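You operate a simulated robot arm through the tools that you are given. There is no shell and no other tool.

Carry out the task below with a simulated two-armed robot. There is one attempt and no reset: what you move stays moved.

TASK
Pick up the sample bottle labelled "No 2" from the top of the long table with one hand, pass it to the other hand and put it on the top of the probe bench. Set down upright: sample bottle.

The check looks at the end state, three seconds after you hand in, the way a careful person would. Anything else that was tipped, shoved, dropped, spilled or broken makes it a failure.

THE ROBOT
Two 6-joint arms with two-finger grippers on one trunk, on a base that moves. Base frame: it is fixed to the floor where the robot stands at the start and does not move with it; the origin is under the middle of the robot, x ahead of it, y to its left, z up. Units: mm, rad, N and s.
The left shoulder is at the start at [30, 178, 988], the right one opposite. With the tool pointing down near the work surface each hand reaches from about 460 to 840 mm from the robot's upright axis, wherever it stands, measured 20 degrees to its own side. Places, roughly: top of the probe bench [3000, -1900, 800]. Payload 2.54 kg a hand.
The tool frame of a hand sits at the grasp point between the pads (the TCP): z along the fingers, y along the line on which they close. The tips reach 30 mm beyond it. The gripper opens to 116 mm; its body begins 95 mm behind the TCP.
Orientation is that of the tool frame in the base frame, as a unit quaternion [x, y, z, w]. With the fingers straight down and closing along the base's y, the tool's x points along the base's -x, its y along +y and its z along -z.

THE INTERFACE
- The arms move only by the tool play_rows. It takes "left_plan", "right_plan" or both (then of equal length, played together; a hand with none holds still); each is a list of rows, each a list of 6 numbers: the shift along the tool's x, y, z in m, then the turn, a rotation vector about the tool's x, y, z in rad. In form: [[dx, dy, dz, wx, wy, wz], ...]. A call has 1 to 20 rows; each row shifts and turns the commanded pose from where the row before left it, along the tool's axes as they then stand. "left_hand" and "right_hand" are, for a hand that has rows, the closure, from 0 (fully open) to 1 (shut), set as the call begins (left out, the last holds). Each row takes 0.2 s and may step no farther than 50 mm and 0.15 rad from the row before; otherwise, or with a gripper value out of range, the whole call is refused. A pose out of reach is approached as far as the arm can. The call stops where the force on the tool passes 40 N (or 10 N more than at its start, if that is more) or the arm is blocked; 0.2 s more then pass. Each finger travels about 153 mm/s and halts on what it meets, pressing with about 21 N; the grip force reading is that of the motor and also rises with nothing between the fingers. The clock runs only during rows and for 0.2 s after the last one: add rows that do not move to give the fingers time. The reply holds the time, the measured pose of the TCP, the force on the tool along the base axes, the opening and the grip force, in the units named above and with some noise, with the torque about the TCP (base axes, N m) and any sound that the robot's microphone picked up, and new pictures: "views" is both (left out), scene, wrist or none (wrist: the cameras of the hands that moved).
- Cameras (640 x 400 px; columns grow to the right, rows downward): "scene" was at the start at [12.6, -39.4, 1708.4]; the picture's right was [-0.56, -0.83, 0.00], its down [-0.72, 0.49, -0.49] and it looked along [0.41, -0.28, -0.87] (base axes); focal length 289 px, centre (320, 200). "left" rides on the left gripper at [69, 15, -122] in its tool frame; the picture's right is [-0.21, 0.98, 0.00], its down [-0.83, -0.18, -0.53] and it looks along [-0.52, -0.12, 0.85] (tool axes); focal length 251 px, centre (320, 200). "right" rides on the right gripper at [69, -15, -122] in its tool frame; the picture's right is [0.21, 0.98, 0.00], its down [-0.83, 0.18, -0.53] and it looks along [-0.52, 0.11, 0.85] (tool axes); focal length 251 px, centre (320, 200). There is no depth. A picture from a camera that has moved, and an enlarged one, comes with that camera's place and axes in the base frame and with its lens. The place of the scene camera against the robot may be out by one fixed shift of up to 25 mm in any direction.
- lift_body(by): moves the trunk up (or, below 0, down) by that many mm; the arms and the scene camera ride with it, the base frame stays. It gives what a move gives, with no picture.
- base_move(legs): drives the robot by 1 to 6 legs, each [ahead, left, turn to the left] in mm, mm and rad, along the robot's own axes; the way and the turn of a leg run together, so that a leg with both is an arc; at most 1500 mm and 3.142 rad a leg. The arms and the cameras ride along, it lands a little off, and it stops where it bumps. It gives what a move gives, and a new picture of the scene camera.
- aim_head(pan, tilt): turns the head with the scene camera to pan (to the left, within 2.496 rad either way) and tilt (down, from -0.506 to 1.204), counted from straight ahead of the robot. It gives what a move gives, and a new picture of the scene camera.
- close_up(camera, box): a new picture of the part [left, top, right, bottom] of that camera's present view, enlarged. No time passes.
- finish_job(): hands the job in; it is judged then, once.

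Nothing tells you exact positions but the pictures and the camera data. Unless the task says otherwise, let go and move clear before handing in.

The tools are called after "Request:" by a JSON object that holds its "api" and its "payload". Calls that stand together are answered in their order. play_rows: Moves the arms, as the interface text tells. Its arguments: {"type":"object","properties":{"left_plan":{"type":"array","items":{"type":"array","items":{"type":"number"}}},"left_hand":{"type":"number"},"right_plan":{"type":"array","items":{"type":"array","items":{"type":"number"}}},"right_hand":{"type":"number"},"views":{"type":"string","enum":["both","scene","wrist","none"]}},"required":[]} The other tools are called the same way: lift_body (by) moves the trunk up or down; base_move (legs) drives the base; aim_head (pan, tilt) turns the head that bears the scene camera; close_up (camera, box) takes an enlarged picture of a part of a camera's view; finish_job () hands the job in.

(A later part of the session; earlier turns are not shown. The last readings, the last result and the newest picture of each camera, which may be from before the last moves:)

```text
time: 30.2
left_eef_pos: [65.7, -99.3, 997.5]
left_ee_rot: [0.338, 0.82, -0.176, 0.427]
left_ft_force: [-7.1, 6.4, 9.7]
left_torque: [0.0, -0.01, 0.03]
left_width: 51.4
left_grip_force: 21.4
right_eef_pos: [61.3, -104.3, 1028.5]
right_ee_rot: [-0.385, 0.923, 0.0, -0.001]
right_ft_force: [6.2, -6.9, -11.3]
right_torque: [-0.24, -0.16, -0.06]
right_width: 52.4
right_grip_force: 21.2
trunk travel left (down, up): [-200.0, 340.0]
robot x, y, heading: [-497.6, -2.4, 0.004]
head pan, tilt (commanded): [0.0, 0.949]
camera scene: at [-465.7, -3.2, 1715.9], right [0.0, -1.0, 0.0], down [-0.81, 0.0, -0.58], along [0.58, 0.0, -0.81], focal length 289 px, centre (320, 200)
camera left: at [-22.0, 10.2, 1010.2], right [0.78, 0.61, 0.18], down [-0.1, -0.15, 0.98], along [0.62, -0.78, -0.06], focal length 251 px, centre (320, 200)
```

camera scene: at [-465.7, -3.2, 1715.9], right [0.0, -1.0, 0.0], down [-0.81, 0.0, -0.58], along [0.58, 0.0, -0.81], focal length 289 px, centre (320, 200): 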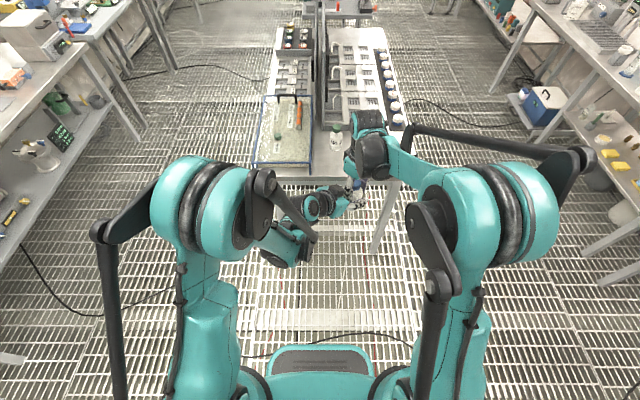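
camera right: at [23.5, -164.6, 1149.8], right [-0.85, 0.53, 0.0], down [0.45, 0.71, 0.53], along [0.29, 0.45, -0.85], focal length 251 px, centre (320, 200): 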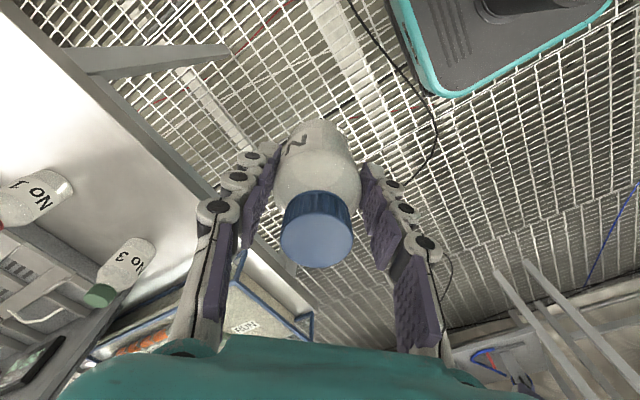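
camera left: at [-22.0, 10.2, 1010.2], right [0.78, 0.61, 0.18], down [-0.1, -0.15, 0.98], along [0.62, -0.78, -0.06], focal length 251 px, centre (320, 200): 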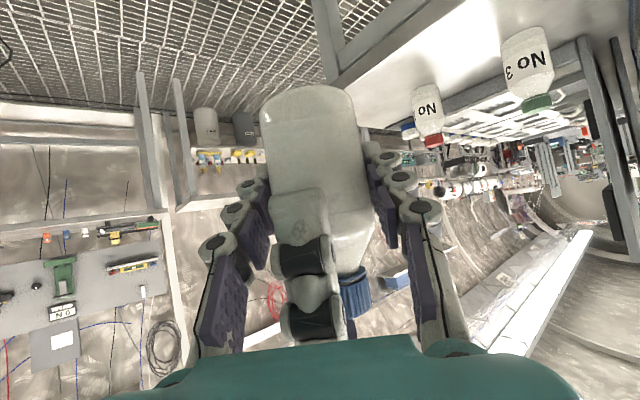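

Both hands now grip the bottle (51–52 mm each). Before releasing the right hand I check how close its fingers are to the left palm.

Request:
{"api": "close_up", "payload": {"camera": "right", "box": [120, 80, 520, 400]}}

Request:
{"api": "close_up", "payload": {"camera": "scene", "box": [300, 150, 400, 225]}}

Request:
{"api": "close_up", "payload": {"camera": "left", "box": [200, 180, 460, 360]}}

```text
1.25 times, centred on (320, 240) of right
camera zoom: at [23.7, -164.9, 1149.7], right [-0.85, 0.53, 0.0], down [0.45, 0.71, 0.53], along [0.29, 0.45, -0.85], focal length 314 px, centre (320, 150)
```

zoom: 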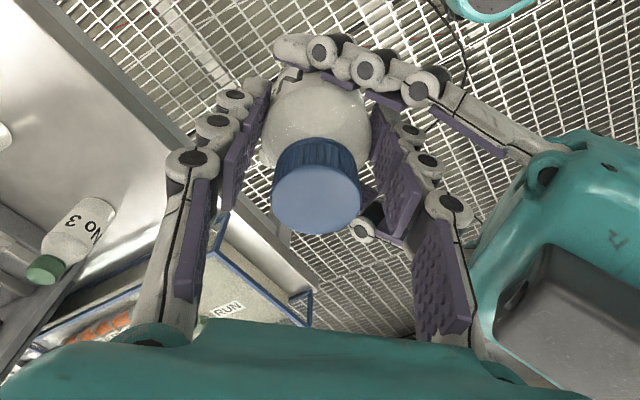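

```text
5.33 times, centred on (350, 188) of scene
camera zoom: at [-465.7, -3.2, 1715.9], right [0.0, -1.0, 0.0], down [-0.81, 0.0, -0.58], along [0.58, 0.0, -0.81], focal length 1539 px, centre (160, 267)
```

zoom: 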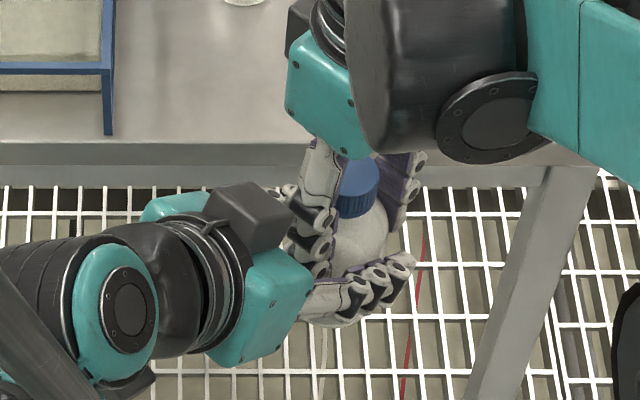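

```text
2.22 times, centred on (330, 270) of left
camera zoom: at [-22.0, 10.2, 1010.2], right [0.78, 0.61, 0.18], down [-0.1, -0.15, 0.98], along [0.62, -0.78, -0.06], focal length 559 px, centre (298, 44)
```

zoom: 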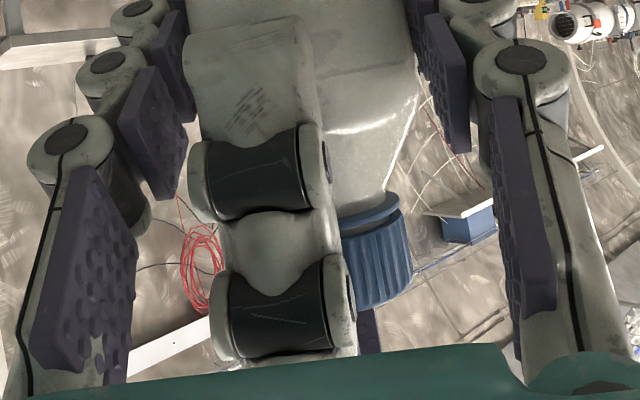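

There is around 10–20 mm between the right finger and the left palm, so I open the right hand only slightly (to about 64 mm) to free the bottle without touching the left hand.

Request:
{"api": "play_rows", "payload": {"right_plan": [[0, 0, 0, 0, 0, 0], [0, 0, 0, 0, 0, 0], [0, 0, 0, 0, 0, 0]], "right_hand": 0.45, "views": "both"}}

Request:
{"api": "close_up", "payload": {"camera": "right", "box": [120, 80, 520, 400]}}

```text
time: 31.0
left_eef_pos: [67.2, -98.2, 997.4]
left_ee_rot: [0.338, 0.82, -0.176, 0.427]
left_ft_force: [0.0, 0.1, -0.5]
left_torque: [-0.01, 0.0, 0.04]
left_width: 51.6
left_grip_force: 20.9
right_eef_pos: [62.1, -103.2, 1028.5]
right_ee_rot: [-0.386, 0.923, -0.001, 0.001]
right_ft_force: [-0.8, -0.1, -0.5]
right_torque: [-0.01, -0.04, 0.02]
right_width: 64.1
right_grip_force: 0.1
trunk travel left (down, up): [-200.0, 340.0]
robot x, y, heading: [-496.4, -1.8, 0.008]
head pan, tilt (commanded): [0.0, 0.949]
camera scene: at [-465.7, -3.2, 1715.9], right [0.0, -1.0, 0.0], down [-0.81, 0.0, -0.58], along [0.58, 0.0, -0.81], focal length 289 px, centre (320, 200)
camera right: at [23.6, -164.6, 1149.8], right [-0.85, 0.53, 0.0], down [0.45, 0.71, 0.53], along [0.28, 0.45, -0.85], focal length 251 px, centre (320, 200)
```

scene: 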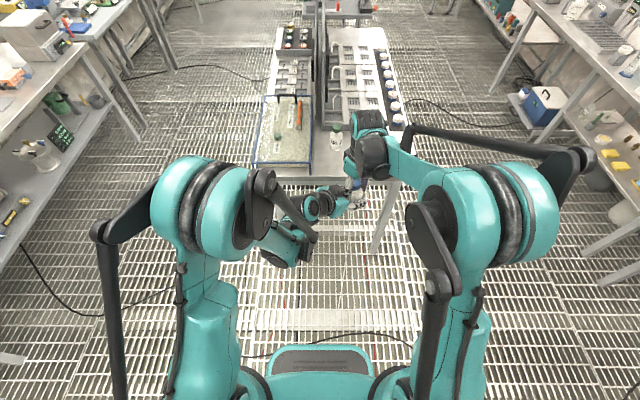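
right: 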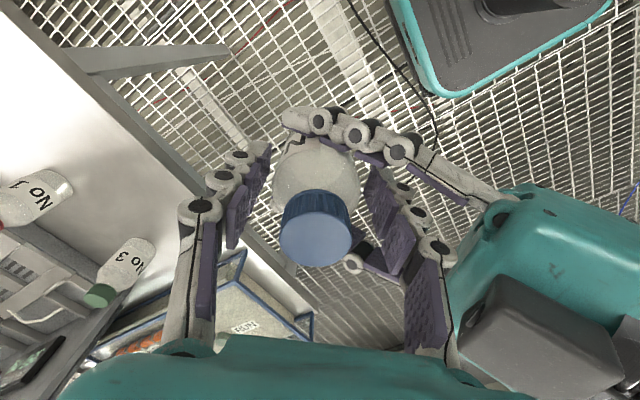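

```text
1.25 times, centred on (320, 240) of right
camera zoom: at [23.6, -164.6, 1149.8], right [-0.85, 0.53, 0.0], down [0.45, 0.71, 0.53], along [0.28, 0.45, -0.85], focal length 314 px, centre (320, 150)
```

zoom: 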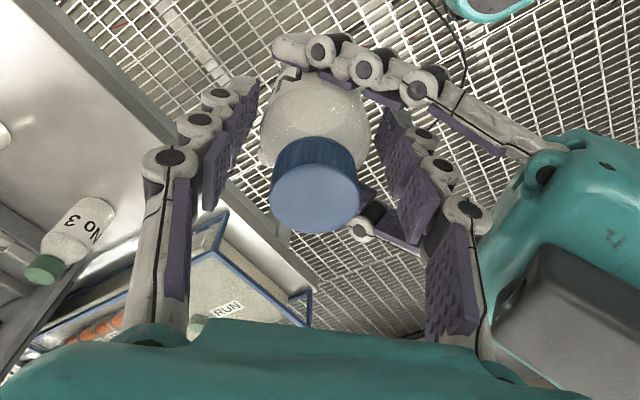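

The bottle stays put in the left grip and the right fingers are clear on both sides. I raise the right hand straight up off the bottle.

Request:
{"api": "play_rows", "payload": {"right_plan": [[0, 0, -0.008, 0, 0, 0], [0, 0, -0.012, 0, 0, 0], [0, 0, -0.015, 0, 0, 0], [0, 0, -0.02, 0, 0, 0], [0, 0, -0.025, 0, 0, 0], [0, 0, -0.03, 0, 0, 0], [0, 0, -0.03, 0, 0, 0], [0, 0, 0, 0, 0, 0]], "right_hand": 0.45}}

```text
time: 32.8
left_eef_pos: [67.0, -99.8, 997.1]
left_ee_rot: [0.338, 0.82, -0.175, 0.427]
left_ft_force: [-0.5, -0.3, 1.1]
left_torque: [-0.02, 0.0, -0.02]
left_width: 51.6
left_grip_force: 20.9
right_eef_pos: [59.2, -107.2, 1164.8]
right_ee_rot: [-0.385, 0.923, 0.0, 0.0]
right_ft_force: [0.5, 0.4, 0.7]
right_torque: [0.0, 0.0, -0.01]
right_width: 63.9
right_grip_force: 0.0
trunk travel left (down, up): [-200.0, 340.0]
robot x, y, heading: [-498.9, -0.2, 0.009]
head pan, tilt (commanded): [0.0, 0.949]
camera scene: at [-465.3, -3.2, 1715.9], right [0.0, -1.0, 0.0], down [-0.81, 0.0, -0.58], along [0.58, 0.0, -0.81], focal length 289 px, centre (320, 200)
camera right: at [22.0, -167.8, 1287.3], right [-0.85, 0.53, 0.0], down [0.45, 0.71, 0.53], along [0.28, 0.45, -0.85], focal length 251 px, centre (320, 200)
```

scene: 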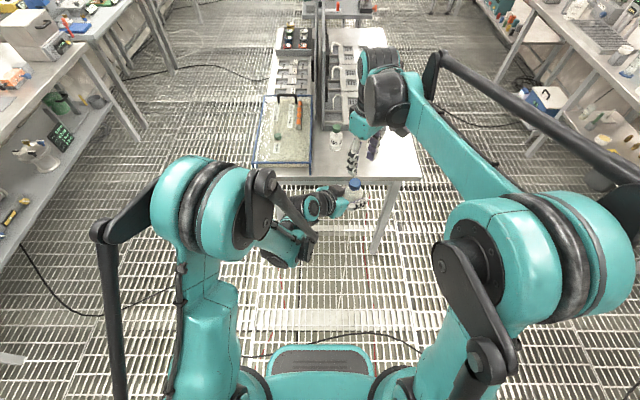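
right: 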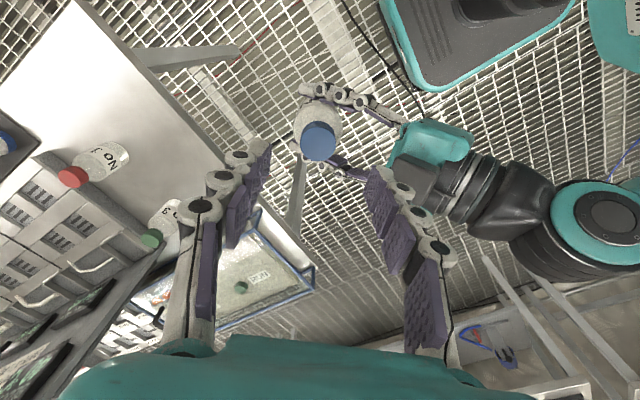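

The bottle is now in the left hand alone. I move the right hand away to the right and turn it back, then check the grip and the label.

Request:
{"api": "play_rows", "payload": {"right_plan": [[0.02, -0.003, 0, 0, 0, 0], [0.045, -0.0075, 0, 0, 0, 0], [0.045, -0.0075, 0, 0, 0, 0], [0.045, -0.0075, 0, 0, 0, 0], [0.045, -0.0075, 0, 0, 0, 0], [0.045, -0.0075, 0, 0, 0, 0], [0.03, -0.005, 0, 0, 0, 0], [0, 0, 0, 0, 0, 0]], "right_hand": 0.45}}

Request:
{"api": "close_up", "payload": {"camera": "scene", "box": [300, 150, 400, 225]}}

```text
time: 34.6
left_eef_pos: [66.2, -98.4, 997.4]
left_ee_rot: [0.337, 0.82, -0.176, 0.428]
left_ft_force: [-0.2, -0.1, -0.1]
left_torque: [0.02, 0.0, 0.01]
left_width: 51.5
left_grip_force: 21.3
right_eef_pos: [-99.7, -336.4, 1166.6]
right_ee_rot: [-0.385, 0.923, -0.001, -0.001]
right_ft_force: [-0.3, 0.6, -0.5]
right_torque: [0.01, -0.04, 0.01]
right_width: 63.7
right_grip_force: 0.1
trunk travel left (down, up): [-200.0, 340.0]
robot x, y, heading: [-499.0, -1.0, 0.008]
head pan, tilt (commanded): [0.0, 0.949]
camera scene: at [-465.8, -2.9, 1715.9], right [0.0, -1.0, 0.0], down [-0.81, 0.0, -0.58], along [0.58, 0.0, -0.81], focal length 289 px, centre (320, 200)
camera right: at [-137.9, -396.4, 1287.6], right [-0.85, 0.53, 0.0], down [0.45, 0.71, 0.53], along [0.28, 0.45, -0.85], focal length 251 px, centre (320, 200)
```

scene: 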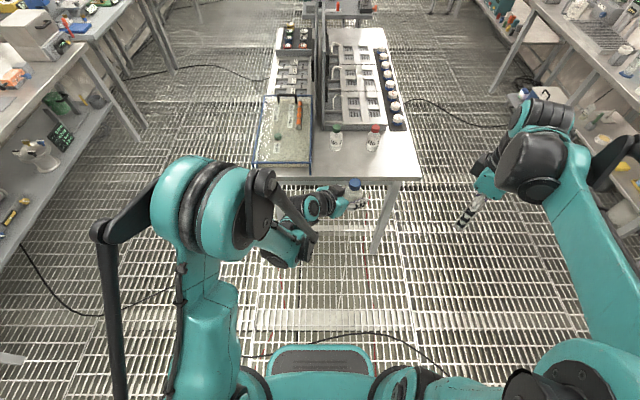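
right: 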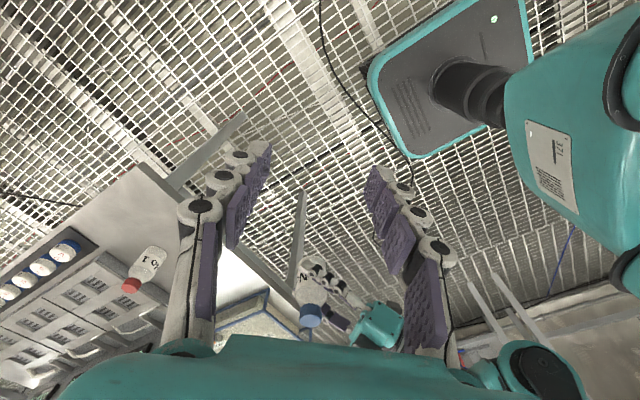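

```text
5.33 times, centred on (350, 188) of scene
camera zoom: at [-465.8, -2.9, 1715.9], right [0.0, -1.0, 0.0], down [-0.81, 0.0, -0.58], along [0.58, 0.0, -0.81], focal length 1539 px, centre (160, 267)
```

zoom: 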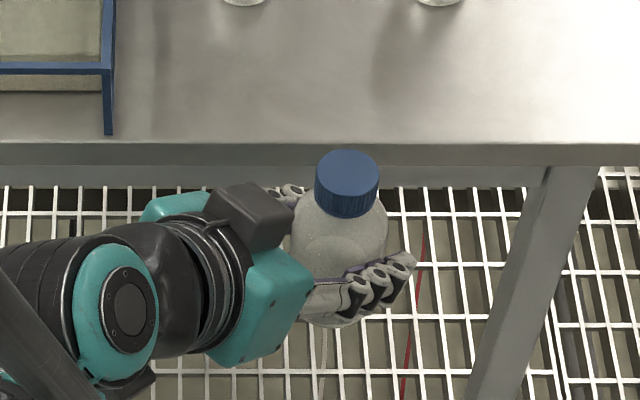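

The bottle is firmly and upright in the left hand. I look at its label through the right camera.

Request:
{"api": "close_up", "payload": {"camera": "right", "box": [280, 240, 370, 340]}}

```text
4.00 times, centred on (325, 290) of right
camera zoom: at [-137.9, -396.4, 1287.6], right [-0.85, 0.53, 0.0], down [0.45, 0.71, 0.53], along [0.28, 0.45, -0.85], focal length 1006 px, centre (300, -160)
```

zoom: 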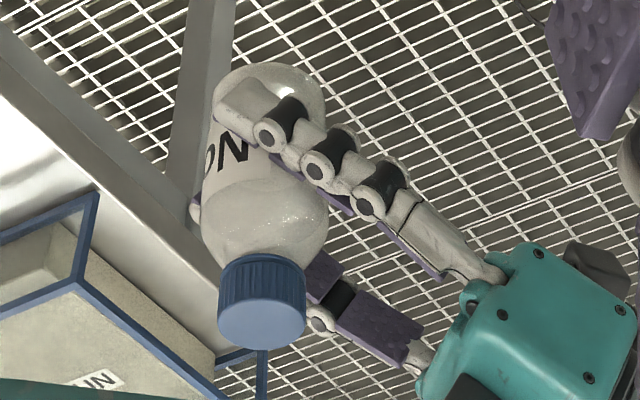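

By elimination and the readable "No", this is bottle No 2. Now I travel: strafe right to the corridor (y ≈ -850), then turn right to face the wall benches.

Request:
{"api": "base_move", "payload": {"legs": [[0, -850, 0]]}}

Request:
{"api": "base_move", "payload": {"legs": [[0, 0, -1.57]]}}

```text
time: 39.1
left_eef_pos: [70.1, -944.3, 996.2]
left_ee_rot: [0.337, 0.82, -0.176, 0.427]
left_ft_force: [0.3, 0.3, -0.2]
left_torque: [0.0, 0.03, 0.03]
left_width: 51.7
left_grip_force: 20.8
right_eef_pos: [-95.4, -1181.3, 1165.2]
right_ee_rot: [-0.386, 0.923, 0.0, 0.0]
right_ft_force: [-0.5, -0.8, 0.8]
right_torque: [0.02, 0.0, -0.03]
right_width: 63.9
right_grip_force: 0.1
trunk travel left (down, up): [-200.0, 340.0]
robot x, y, heading: [-492.9, -844.3, 0.004]
head pan, tilt (commanded): [0.0, 0.949]
camera scene: at [-461.5, -850.0, 1715.9], right [0.01, -1.0, 0.0], down [-0.81, 0.0, -0.58], along [0.58, 0.0, -0.81], focal length 289 px, centre (320, 200)
```

scene: 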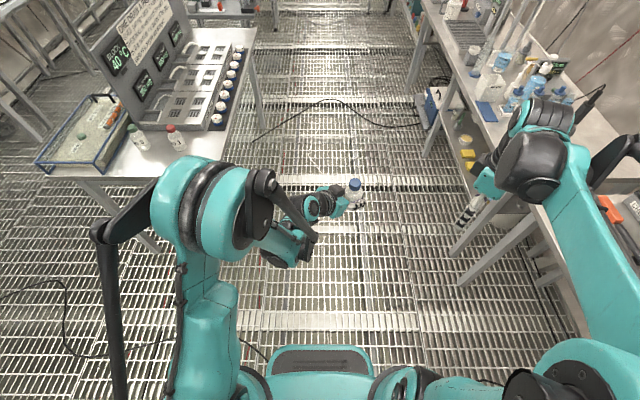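

```text
time: 43.2
left_eef_pos: [-565.4, -1415.1, 996.2]
left_ee_rot: [0.811, 0.359, -0.422, 0.187]
left_ft_force: [-0.2, -1.2, -0.4]
left_torque: [0.0, 0.02, 0.0]
left_width: 51.3
left_grip_force: 21.1
right_eef_pos: [-809.2, -1259.4, 1166.6]
right_ee_rot: [0.359, 0.933, -0.001, 0.0]
right_ft_force: [0.1, 0.3, 1.2]
right_torque: [-0.03, -0.02, -0.01]
right_width: 63.6
right_grip_force: 0.1
trunk travel left (down, up): [-200.0, 340.0]
robot x, y, heading: [-490.9, -844.1, -1.523]
head pan, tilt (commanded): [0.0, 0.949]
camera scene: at [-502.8, -892.6, 1715.9], right [-1.0, -0.05, 0.0], down [-0.04, 0.81, -0.58], along [0.03, -0.58, -0.81], focal length 289 px, centre (320, 200)
```

scene: 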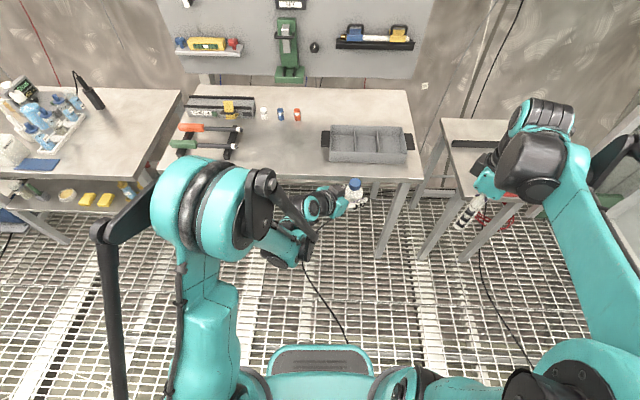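

I'm facing the wall benches with about 250 mm free in front of the bottle. I trim the heading and strafe left along the corridor in steps.

Request:
{"api": "base_move", "payload": {"legs": [[0, 0, -0.048], [0, 1300, 0]]}}

```text
time: 50.1
left_eef_pos: [699.1, -1395.6, 997.1]
left_ee_rot: [0.815, 0.349, -0.425, 0.182]
left_ft_force: [0.7, 0.1, 0.3]
left_torque: [-0.02, -0.01, -0.04]
left_width: 51.4
left_grip_force: 20.5
right_eef_pos: [458.7, -1234.3, 1166.4]
right_ee_rot: [0.372, 0.928, 0.0, 0.0]
right_ft_force: [-0.3, -0.2, 0.2]
right_torque: [-0.01, -0.01, 0.0]
right_width: 63.8
right_grip_force: 0.0
trunk travel left (down, up): [-200.0, 340.0]
robot x, y, heading: [783.6, -829.2, -1.548]
head pan, tilt (commanded): [0.0, 0.949]
camera scene: at [774.8, -875.5, 1715.9], right [-1.0, -0.02, 0.0], down [-0.02, 0.81, -0.58], along [0.01, -0.58, -0.81], focal length 289 px, centre (320, 200)
```

scene: 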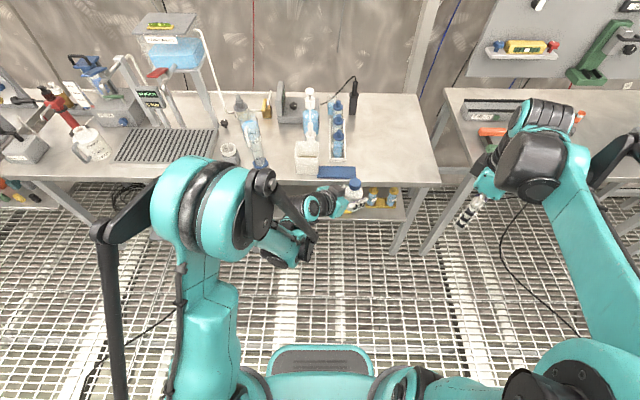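

Clear so far. I continue along the corridor.

Request:
{"api": "base_move", "payload": {"legs": [[20, 1250, -0.022]]}}

```text
time: 56.4
left_eef_pos: [1956.2, -1383.3, 997.7]
left_ee_rot: [0.815, 0.35, -0.424, 0.182]
left_ft_force: [0.1, 0.0, -0.1]
left_torque: [-0.02, -0.03, 0.04]
left_width: 51.4
left_grip_force: 20.9
right_eef_pos: [1715.9, -1222.4, 1166.0]
right_ee_rot: [0.369, 0.929, 0.0, 0.0]
right_ft_force: [1.1, 1.4, 0.4]
right_torque: [0.02, 0.01, 0.0]
right_width: 63.8
right_grip_force: 0.2
trunk travel left (down, up): [-200.0, 340.0]
robot x, y, heading: [2040.2, -815.9, -1.544]
head pan, tilt (commanded): [0.0, 0.949]
camera scene: at [2029.9, -862.6, 1715.9], right [-1.0, -0.03, 0.0], down [-0.02, 0.81, -0.58], along [0.02, -0.58, -0.81], focal length 289 px, centre (320, 200)
```

scene: 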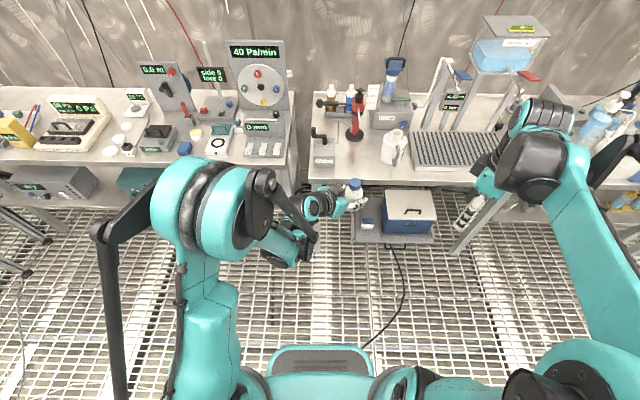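

The probe bench with its displays is now on the left, starting at x ≈ 2190 with its front edge near y -1711. I look at its top for a free spot.

Request:
{"api": "aim_head", "payload": {"pan": 0.5, "tilt": 0.75}}

Request:
{"api": "close_up", "payload": {"camera": "scene", "box": [100, 90, 420, 290]}}

```text
time: 57.3
left_eef_pos: [1955.3, -1382.2, 996.6]
left_ee_rot: [0.815, 0.351, -0.424, 0.182]
left_ft_force: [0.0, 0.5, -0.5]
left_torque: [0.01, 0.0, 0.0]
left_width: 51.6
left_grip_force: 21.1
right_eef_pos: [1715.5, -1222.6, 1165.5]
right_ee_rot: [0.369, 0.929, -0.001, 0.0]
right_ft_force: [-0.2, -0.7, 0.2]
right_torque: [0.01, 0.0, 0.03]
right_width: 63.8
right_grip_force: 0.0
trunk travel left (down, up): [-200.0, 340.0]
robot x, y, heading: [2040.5, -814.8, -1.54]
head pan, tilt (commanded): [0.499, 0.75]
camera scene: at [2069.1, -861.6, 1731.4], right [-0.86, -0.5, 0.0], down [-0.34, 0.59, -0.73], along [0.37, -0.63, -0.68], focal length 289 px, centre (320, 200)
```

scene: 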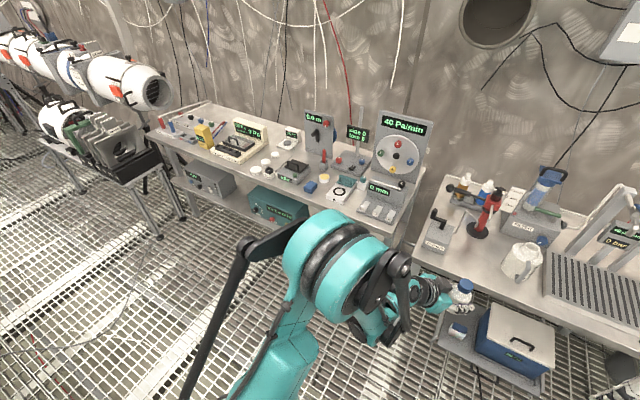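

```text
2.00 times, centred on (260, 190) of scene
camera zoom: at [2069.1, -861.6, 1731.4], right [-0.86, -0.5, 0.0], down [-0.34, 0.59, -0.73], along [0.37, -0.63, -0.68], focal length 577 px, centre (440, 220)
```

zoom: 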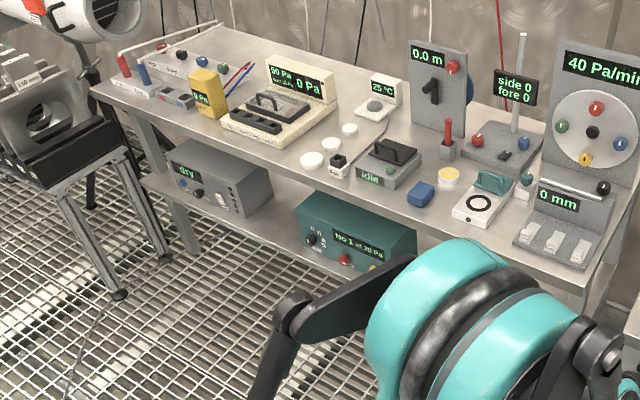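

The bench is crowded, but there seems to be a free front strip around x ≈ 3050. I strafe further to face it squarely.

Request:
{"api": "base_move", "payload": {"legs": [[30, 1040, -0.03]]}}

Request:
{"api": "aim_head", "payload": {"pan": 0.0, "tilt": 0.8}}

Request:
{"api": "close_up", "payload": {"camera": "scene", "box": [120, 40, 520, 290]}}

```text
time: 62.7
left_eef_pos: [2995.5, -1391.8, 997.1]
left_ee_rot: [0.818, 0.343, -0.426, 0.178]
left_ft_force: [-0.5, -0.3, -0.2]
left_torque: [0.01, 0.0, 0.03]
left_width: 51.4
left_grip_force: 21.0
right_eef_pos: [2757.4, -1226.6, 1165.8]
right_ee_rot: [0.377, 0.926, 0.0, 0.0]
right_ft_force: [-0.3, -0.8, -0.9]
right_torque: [0.03, 0.03, 0.01]
right_width: 63.9
right_grip_force: 0.1
trunk travel left (down, up): [-200.0, 340.0]
robot x, y, heading: [3091.1, -827.5, -1.561]
head pan, tilt (commanded): [0.499, 0.75]
camera scene: at [3119.1, -873.2, 1731.4], right [-0.87, -0.49, 0.0], down [-0.33, 0.6, -0.73], along [0.36, -0.64, -0.68], focal length 289 px, centre (320, 200)
```

scene: 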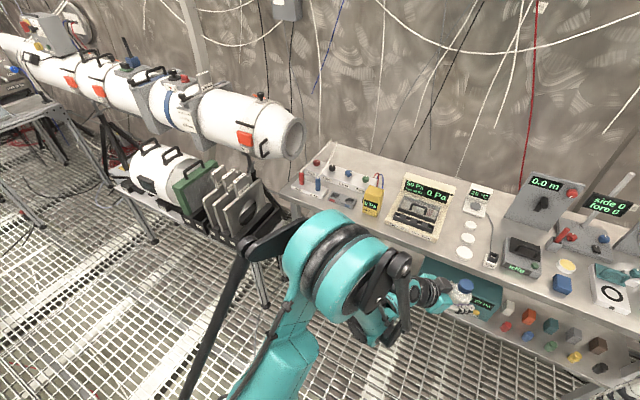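

```text
time: 63.7
left_eef_pos: [2994.7, -1392.1, 997.7]
left_ee_rot: [0.818, 0.343, -0.425, 0.178]
left_ft_force: [-0.1, 0.1, 0.0]
left_torque: [-0.02, 0.01, -0.01]
left_width: 51.4
left_grip_force: 20.6
right_eef_pos: [2757.9, -1226.8, 1165.0]
right_ee_rot: [0.378, 0.926, 0.0, -0.001]
right_ft_force: [0.2, -0.1, 0.6]
right_torque: [0.0, 0.02, -0.01]
right_width: 64.2
right_grip_force: 0.0
trunk travel left (down, up): [-200.0, 340.0]
robot x, y, heading: [3090.2, -829.3, -1.564]
head pan, tilt (commanded): [0.0, 0.799]
camera scene: at [3079.1, -881.4, 1727.4], right [-1.0, -0.01, 0.0], down [-0.01, 0.72, -0.7], along [0.01, -0.7, -0.72], focal length 289 px, centre (320, 200)
```

scene: 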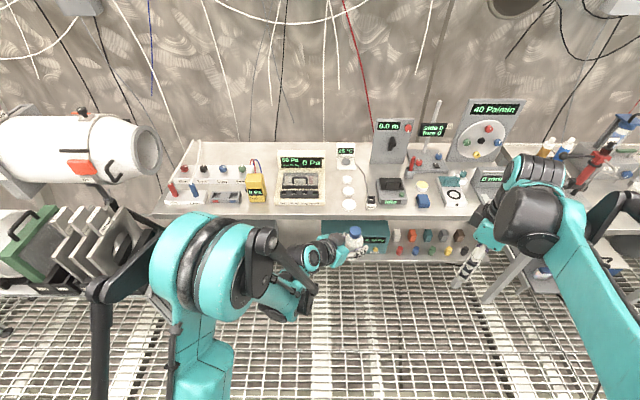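

```text
1.60 times, centred on (320, 165) of scene
camera zoom: at [3079.1, -881.4, 1727.4], right [-1.0, -0.01, 0.0], down [-0.01, 0.72, -0.7], along [0.01, -0.7, -0.72], focal length 462 px, centre (320, 256)
```

zoom: 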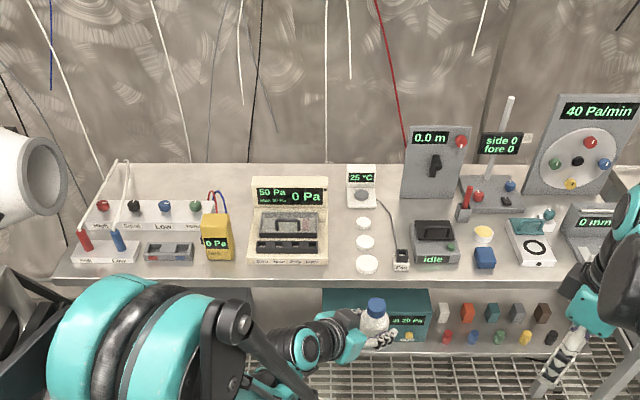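

Bench top detail matters now; I enlarge both halves to find a free patch big enough for a 52 mm bottle.

Request:
{"api": "close_up", "payload": {"camera": "scene", "box": [150, 130, 340, 225]}}

Request:
{"api": "close_up", "payload": {"camera": "scene", "box": [320, 120, 520, 225]}}

```text
3.37 times, centred on (245, 178) of scene
camera zoom: at [3079.1, -881.4, 1727.4], right [-1.0, -0.01, 0.0], down [-0.01, 0.72, -0.7], along [0.01, -0.7, -0.72], focal length 972 px, centre (573, 276)
```

zoom: 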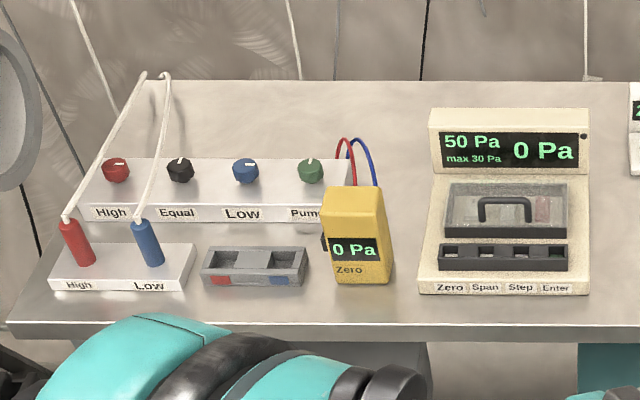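

```text
3.20 times, centred on (420, 172) of scene
camera zoom: at [3079.1, -881.4, 1727.4], right [-1.0, -0.01, 0.0], down [-0.01, 0.72, -0.7], along [0.01, -0.7, -0.72], focal length 924 px, centre (0, 288)
```

zoom: 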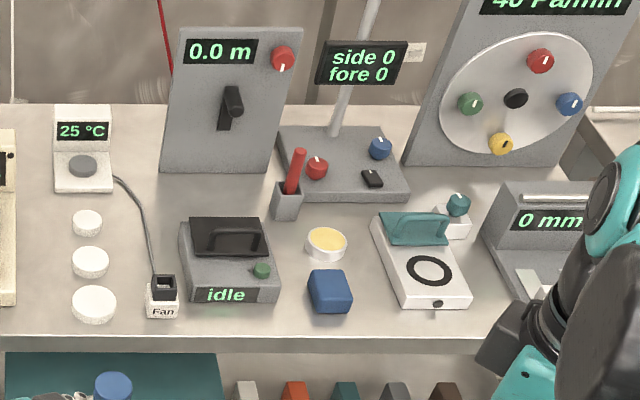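

The best free place is the lane between the cream "0 Pa" device and the three white discs (about 76 mm wide, centre x ≈ 3031, front edge y ≈ -1696). To keep the left elbow away from the stand on the left, I'll come at it diagonally: strafe right, then turn to about -45°.

Request:
{"api": "base_move", "payload": {"legs": [[60, -600, 0]]}}

Request:
{"api": "base_move", "payload": {"legs": [[0, 0, 0.777]]}}

```text
time: 67.1
left_eef_pos: [2393.5, -1455.5, 996.7]
left_ee_rot: [0.818, 0.343, -0.425, 0.178]
left_ft_force: [0.3, 0.1, -0.2]
left_torque: [-0.02, -0.01, 0.04]
left_width: 51.6
left_grip_force: 20.9
right_eef_pos: [2156.2, -1291.1, 1165.4]
right_ee_rot: [0.377, 0.926, 0.0, 0.0]
right_ft_force: [-0.9, 0.3, -0.1]
right_torque: [0.0, -0.02, 0.0]
right_width: 63.9
right_grip_force: 0.1
trunk travel left (down, up): [-200.0, 340.0]
robot x, y, heading: [2487.4, -893.3, -1.559]
head pan, tilt (commanded): [0.0, 0.799]
camera scene: at [2476.4, -945.9, 1727.4], right [-1.0, -0.01, 0.0], down [-0.01, 0.72, -0.7], along [0.01, -0.7, -0.72], focal length 289 px, centre (320, 200)
```

scene: 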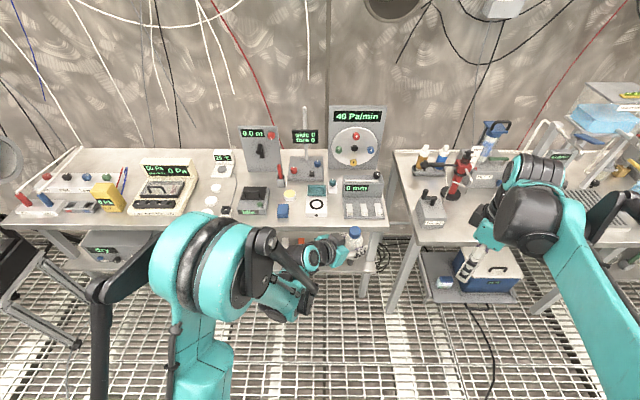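

```text
time: 69.5
left_eef_pos: [2824.2, -1355.3, 997.0]
left_ee_rot: [0.622, 0.632, -0.323, 0.329]
left_ft_force: [-0.4, -0.2, 0.4]
left_torque: [0.0, 0.0, 0.01]
left_width: 51.6
left_grip_force: 20.9
right_eef_pos: [2539.9, -1409.9, 1164.5]
right_ee_rot: [-0.009, 1.0, 0.0, 0.0]
right_ft_force: [0.5, -0.9, 0.2]
right_torque: [0.04, 0.0, -0.01]
right_width: 63.8
right_grip_force: 0.1
trunk travel left (down, up): [-200.0, 340.0]
robot x, y, heading: [2491.3, -888.8, -0.775]
head pan, tilt (commanded): [0.0, 0.799]
camera scene: at [2513.7, -930.2, 1727.4], right [-0.7, -0.72, 0.0], down [-0.52, 0.5, -0.7], along [0.5, -0.48, -0.72], focal length 289 px, centre (320, 200)
```

scene: 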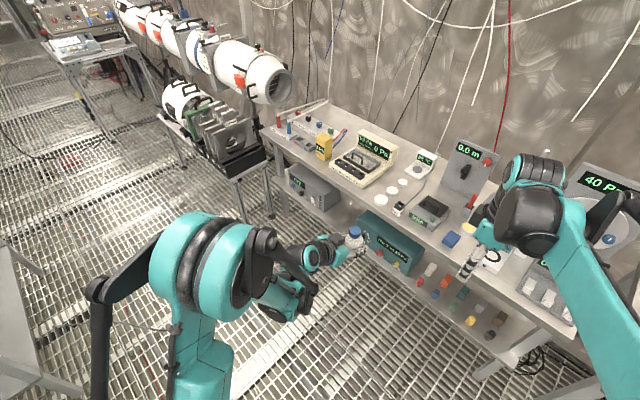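

I have a good diagonal view of the bench. I now swing the left hand around the bottle's axis so it points straight ahead, keeping the bottle upright, and reach out a little.

Request:
{"api": "play_rows", "payload": {"left_plan": [[0, 0, 0, -0.1072, 0, -0.0746], [0, 0, 0, -0.1072, 0, -0.0746], [0, 0, 0, -0.1072, 0, -0.0746], [0, 0, 0, -0.1072, 0, -0.0746], [0, 0, 0, -0.1072, 0, -0.0746], [0, 0, 0, -0.1072, 0, -0.0746], [-0.0144, 0.0245, 0.0205, 0, 0, 0], [-0.0144, 0.0245, 0.0205, 0, 0, 0], [-0.0144, 0.0245, 0.0205, 0, 0, 0], [-0.0144, 0.0245, 0.0205, 0, 0, 0], [0, 0, 0, 0, 0, 0]], "left_hand": 1}}

```text
time: 72.0
left_eef_pos: [2962.3, -1355.1, 996.9]
left_ee_rot: [0.334, 0.821, -0.173, 0.43]
left_ft_force: [-1.0, 0.2, 0.4]
left_torque: [0.05, -0.01, -0.03]
left_width: 51.4
left_grip_force: 21.0
right_eef_pos: [2538.6, -1409.0, 1166.5]
right_ee_rot: [-0.009, 1.0, 0.0, 0.0]
right_ft_force: [-1.2, -0.1, -0.1]
right_torque: [-0.02, -0.01, 0.0]
right_width: 63.8
right_grip_force: 0.1
trunk travel left (down, up): [-200.0, 340.0]
robot x, y, heading: [2491.9, -892.6, -0.772]
head pan, tilt (commanded): [0.0, 0.799]
camera scene: at [2512.5, -930.3, 1727.5], right [-0.7, -0.72, 0.0], down [-0.51, 0.5, -0.7], along [0.5, -0.48, -0.72], focal length 289 px, centre (320, 200)
camera left: at [2871.1, -1246.4, 1009.9], right [0.77, 0.61, 0.18], down [-0.1, -0.16, 0.98], along [0.63, -0.77, -0.06], focal length 251 px, centre (320, 200)
```

scene: 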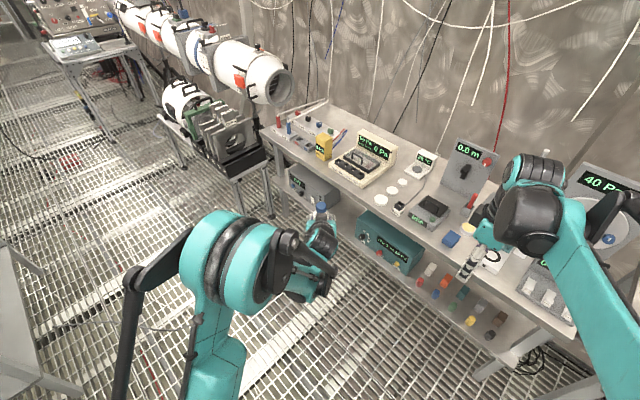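
left: 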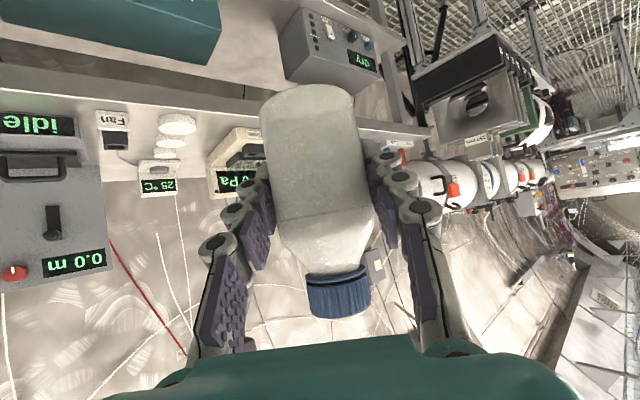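

The hand now points diagonally at the bench with the bottle upright. I enlarge the left camera's view to measure the lane between the device and the discs more exactly.

Request:
{"api": "close_up", "payload": {"camera": "left", "box": [80, 80, 280, 210]}}

Request:
{"api": "close_up", "payload": {"camera": "scene", "box": [300, 120, 460, 225]}}

```text
3.08 times, centred on (180, 145) of left
camera zoom: at [2871.1, -1246.4, 1009.9], right [0.77, 0.61, 0.18], down [-0.1, -0.16, 0.98], along [0.63, -0.77, -0.06], focal length 774 px, centre (751, 369)
```

zoom: 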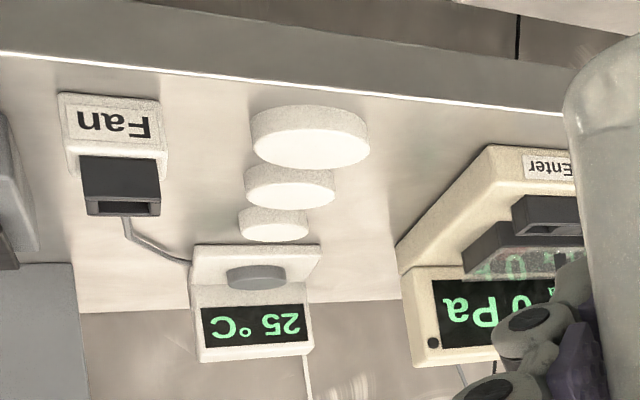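

```text
3.81 times, centred on (380, 172) of scene
camera zoom: at [2512.5, -930.3, 1727.5], right [-0.7, -0.72, 0.0], down [-0.51, 0.5, -0.7], along [0.5, -0.48, -0.72], focal length 1100 px, centre (91, 305)
```

zoom: 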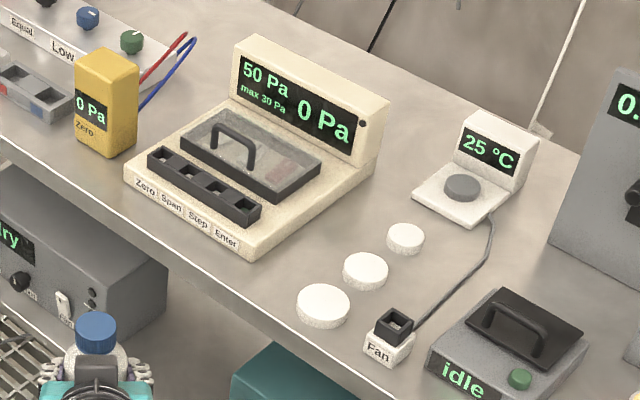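

The lane runs from x ≈ 3005 (disc edge) to 3081 (device side), with the bench front edge near y -1680; I aim to set the bottle at about (3040, -1728). I drive closer, leaving the last part to the arm.

Request:
{"api": "base_move", "payload": {"legs": [[0, -210, 0], [220, 0, 0]]}}

```text
time: 74.8
left_eef_pos: [2974.6, -1651.8, 997.0]
left_ee_rot: [0.334, 0.821, -0.173, 0.429]
left_ft_force: [0.4, -0.5, -0.4]
left_torque: [-0.02, 0.0, -0.01]
left_width: 51.4
left_grip_force: 21.0
right_eef_pos: [2552.7, -1708.0, 1167.0]
right_ee_rot: [-0.009, 1.0, -0.001, -0.001]
right_ft_force: [0.4, -0.8, -0.6]
right_torque: [0.06, 0.06, -0.01]
right_width: 64.0
right_grip_force: 0.1
trunk travel left (down, up): [-200.0, 340.0]
robot x, y, heading: [2501.3, -1192.7, -0.767]
head pan, tilt (commanded): [0.0, 0.799]
camera scene: at [2527.5, -1229.4, 1727.4], right [-0.7, -0.72, 0.0], down [-0.52, 0.5, -0.7], along [0.5, -0.48, -0.72], focal length 289 px, centre (320, 200)
```

scene: 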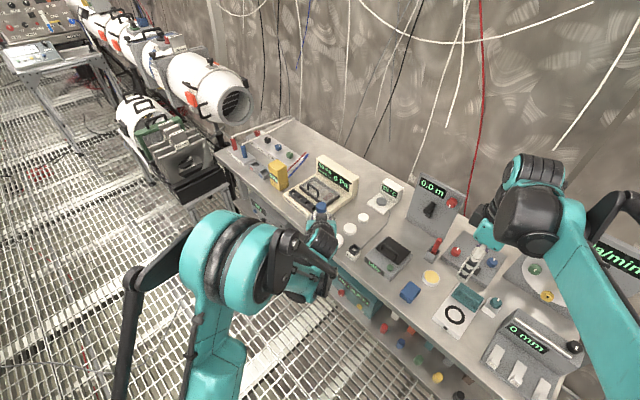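

The bottle is now just in front of the bench edge, about 150 mm above it. I re-measure with both cameras.

Request:
{"api": "close_up", "payload": {"camera": "left", "box": [0, 0, 640, 400]}}

Request:
{"api": "close_up", "payload": {"camera": "scene", "box": [260, 140, 440, 260]}}

```text
1.00 times, centred on (320, 200) of left (not enlarged: the box is as wide or as high as the picture)
camera zoom: at [2884.6, -1545.3, 1009.1], right [0.77, 0.61, 0.18], down [-0.1, -0.16, 0.98], along [0.63, -0.77, -0.06], focal length 251 px, centre (320, 200)
```

zoom: 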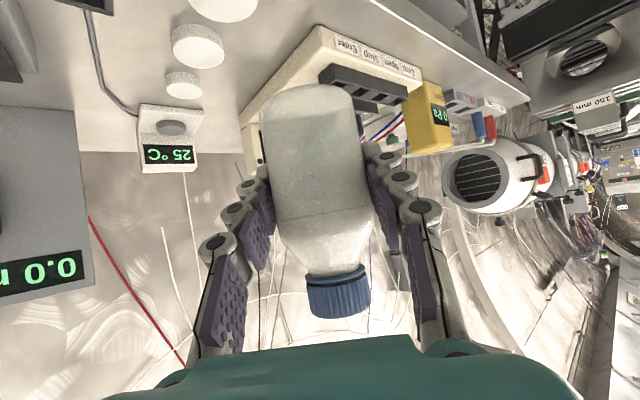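

```text
3.33 times, centred on (350, 200) of scene
camera zoom: at [2527.5, -1229.4, 1727.4], right [-0.7, -0.72, 0.0], down [-0.52, 0.5, -0.7], along [0.5, -0.48, -0.72], focal length 962 px, centre (220, 200)
```

zoom: 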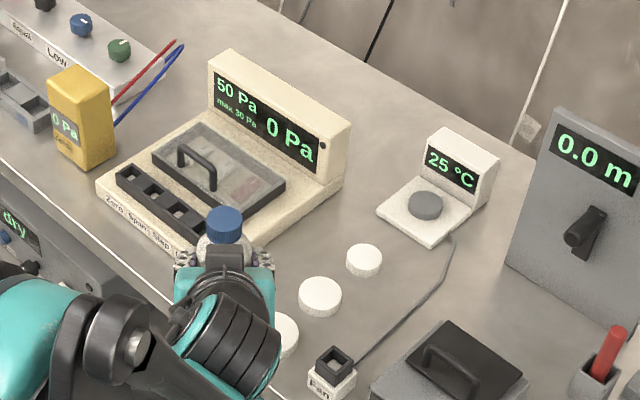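

The device's front corner is at about (3088, -1734) and the first disc's edge at x ≈ 3008, so I aim for (3046, -1724). I move over it and lower the bottle to about 60 mm above the bench.

Request:
{"api": "play_rows", "payload": {"left_plan": [[-0.0145, -0.0005, 0.0208, 0, 0, 0], [-0.0145, -0.0005, 0.0208, 0, 0, 0], [-0.0145, -0.0005, 0.0208, 0, 0, 0], [-0.0145, -0.0005, 0.0208, 0, 0, 0], [0.0185, 0, 0.01285, 0, 0, 0], [0.0185, 0, 0.01285, 0, 0, 0], [0.0185, 0, 0.01285, 0, 0, 0], [0.0185, 0, 0.01285, 0, 0, 0], [0, 0, 0, 0, 0, 0]], "left_hand": 1}}

Request:
{"api": "close_up", "payload": {"camera": "scene", "box": [260, 140, 440, 260]}}

```text
time: 76.8
left_eef_pos: [3043.4, -1725.3, 906.4]
left_ee_rot: [0.335, 0.821, -0.173, 0.428]
left_ft_force: [0.0, -0.2, 0.0]
left_torque: [0.03, 0.02, -0.04]
left_width: 51.5
left_grip_force: 20.7
right_eef_pos: [2551.2, -1706.8, 1165.4]
right_ee_rot: [-0.008, 1.0, 0.0, 0.0]
right_ft_force: [-0.2, -0.1, -0.5]
right_torque: [0.01, 0.01, 0.03]
right_width: 63.7
right_grip_force: 0.0
trunk travel left (down, up): [-200.0, 340.0]
robot x, y, heading: [2500.6, -1186.1, -0.769]
head pan, tilt (commanded): [0.0, 0.799]
camera scene: at [2526.1, -1228.0, 1727.5], right [-0.7, -0.72, 0.0], down [-0.51, 0.5, -0.7], along [0.5, -0.49, -0.72], focal length 289 px, centre (320, 200)
camera left: at [2954.3, -1617.6, 919.9], right [0.77, 0.61, 0.18], down [-0.1, -0.16, 0.98], along [0.63, -0.77, -0.06], focal length 251 px, centre (320, 200)
```

scene: 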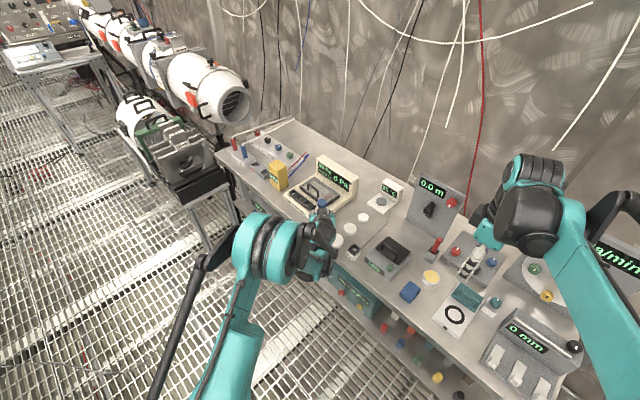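
left: 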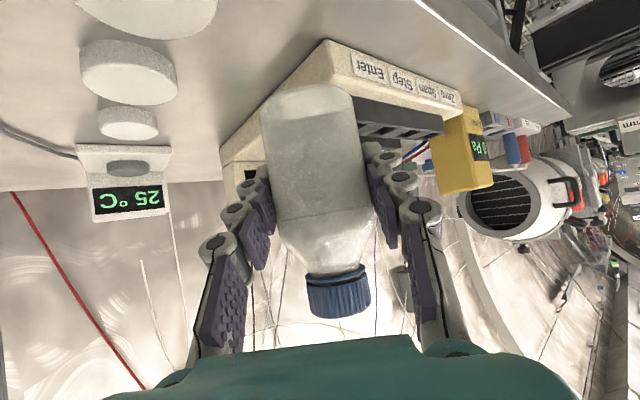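

```text
3.33 times, centred on (350, 200) of scene
camera zoom: at [2526.1, -1228.0, 1727.5], right [-0.7, -0.72, 0.0], down [-0.51, 0.5, -0.7], along [0.5, -0.49, -0.72], focal length 962 px, centre (220, 200)
```

zoom: 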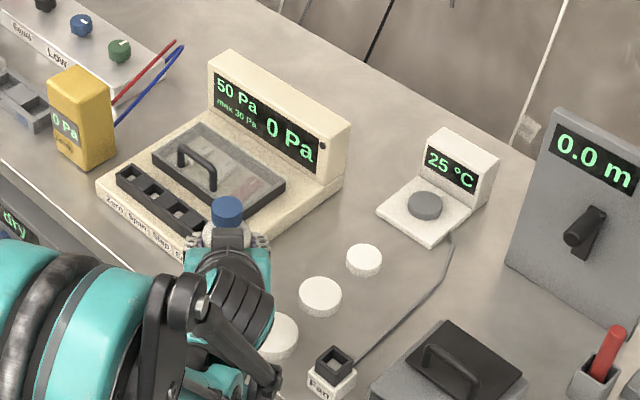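

The bottle is at (3043, -1725), centred in the lane with about 13 mm on each side and 20 mm inside the bench edge; its base is roughly 58 mm above the top. I lower another 48 mm.

Request:
{"api": "play_rows", "payload": {"left_plan": [[0.00986, 0, 0.00685, 0, 0, 0], [0.00986, 0, 0.00685, 0, 0, 0], [0.00986, 0, 0.00685, 0, 0, 0], [0.00986, 0, 0.00685, 0, 0, 0], [0, 0, 0, 0, 0, 0]], "left_hand": 1}}

Request:
{"api": "close_up", "payload": {"camera": "scene", "box": [290, 170, 380, 250]}}

```text
time: 78.0
left_eef_pos: [3045.2, -1724.2, 859.9]
left_ee_rot: [0.334, 0.822, -0.172, 0.428]
left_ft_force: [-0.1, -0.4, -0.1]
left_torque: [0.0, 0.0, 0.03]
left_width: 51.5
left_grip_force: 20.9
right_eef_pos: [2551.8, -1707.4, 1165.9]
right_ee_rot: [-0.008, 1.0, 0.0, 0.001]
right_ft_force: [0.1, -0.3, -0.5]
right_torque: [0.01, -0.02, 0.01]
right_width: 64.0
right_grip_force: 0.1
trunk travel left (down, up): [-200.0, 340.0]
robot x, y, heading: [2503.2, -1191.5, -0.767]
head pan, tilt (commanded): [0.0, 0.799]
camera scene: at [2526.3, -1228.3, 1727.5], right [-0.7, -0.72, 0.0], down [-0.52, 0.5, -0.7], along [0.5, -0.48, -0.72], focal length 289 px, centre (320, 200)
camera left: at [2955.8, -1616.2, 872.5], right [0.77, 0.61, 0.18], down [-0.1, -0.16, 0.98], along [0.63, -0.77, -0.06], focal length 251 px, centre (320, 200)
```

scene: 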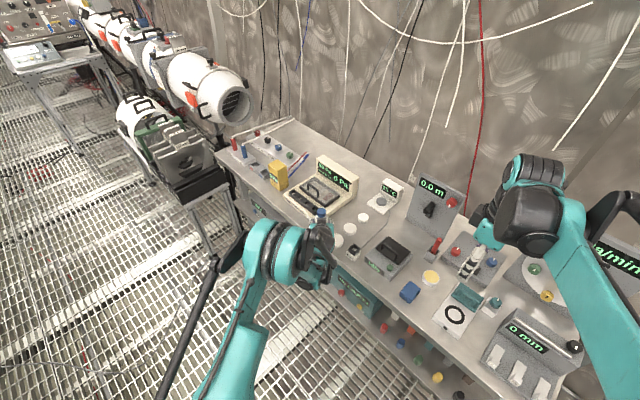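
left: 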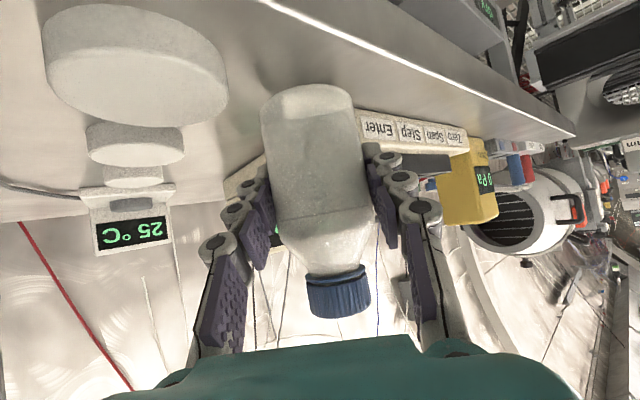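

```text
5.00 times, centred on (335, 210) of scene
camera zoom: at [2526.3, -1228.3, 1727.5], right [-0.7, -0.72, 0.0], down [-0.52, 0.5, -0.7], along [0.5, -0.48, -0.72], focal length 1443 px, centre (245, 150)
```

zoom: 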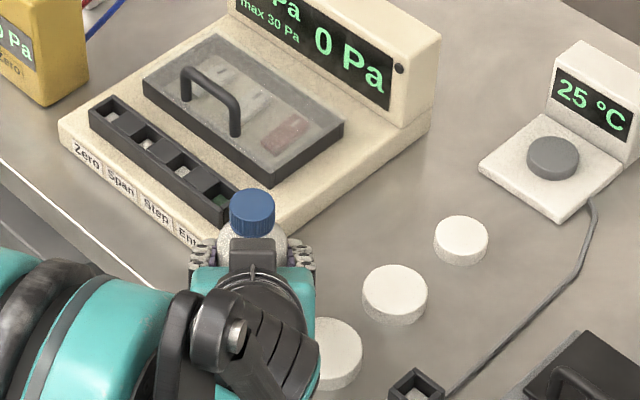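

About 10 mm remain. I lower in small steps and watch the force for contact.

Request:
{"api": "play_rows", "payload": {"left_plan": [[0.00247, 0, 0.00171, 0, 0, 0], [0.00247, 0, 0.00171, 0, 0, 0], [0, 0, 0, 0, 0, 0]], "left_hand": 1, "views": "none"}}

Request:
{"api": "play_rows", "payload": {"left_plan": [[0.00164, 0, 0.00114, 0, 0, 0], [0, 0, 0, 0, 0, 0]], "left_hand": 1, "views": "wrist"}}

```text
time: 78.8
left_eef_pos: [3044.5, -1724.3, 854.1]
left_ee_rot: [0.334, 0.822, -0.172, 0.428]
left_ft_force: [0.2, -0.4, 0.5]
left_torque: [-0.03, 0.05, 0.03]
left_width: 51.5
left_grip_force: 20.7
right_eef_pos: [2551.7, -1707.0, 1165.3]
right_ee_rot: [-0.009, 1.0, 0.001, 0.0]
right_ft_force: [0.1, -0.1, 0.1]
right_torque: [0.02, 0.03, -0.01]
right_width: 63.6
right_grip_force: 0.0
trunk travel left (down, up): [-200.0, 340.0]
robot x, y, heading: [2502.8, -1192.0, -0.768]
head pan, tilt (commanded): [0.0, 0.799]
```

```text
time: 79.5
left_eef_pos: [3044.2, -1723.4, 851.1]
left_ee_rot: [0.335, 0.821, -0.173, 0.428]
left_ft_force: [-0.1, 0.0, -0.3]
left_torque: [0.01, -0.04, 0.03]
left_width: 51.7
left_grip_force: 20.6
right_eef_pos: [2550.7, -1707.2, 1166.6]
right_ee_rot: [-0.008, 1.0, 0.0, 0.0]
right_ft_force: [-0.1, -0.3, 0.3]
right_torque: [0.01, 0.0, 0.02]
right_width: 64.0
right_grip_force: 0.1
trunk travel left (down, up): [-200.0, 340.0]
robot x, y, heading: [2503.0, -1192.2, -0.769]
head pan, tilt (commanded): [0.0, 0.799]
camera left: at [2954.8, -1615.1, 863.9], right [0.77, 0.61, 0.18], down [-0.1, -0.16, 0.98], along [0.63, -0.77, -0.06], focal length 251 px, centre (320, 200)
```

left: 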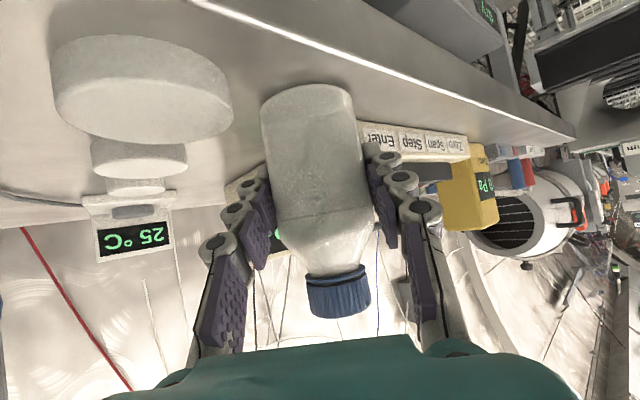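

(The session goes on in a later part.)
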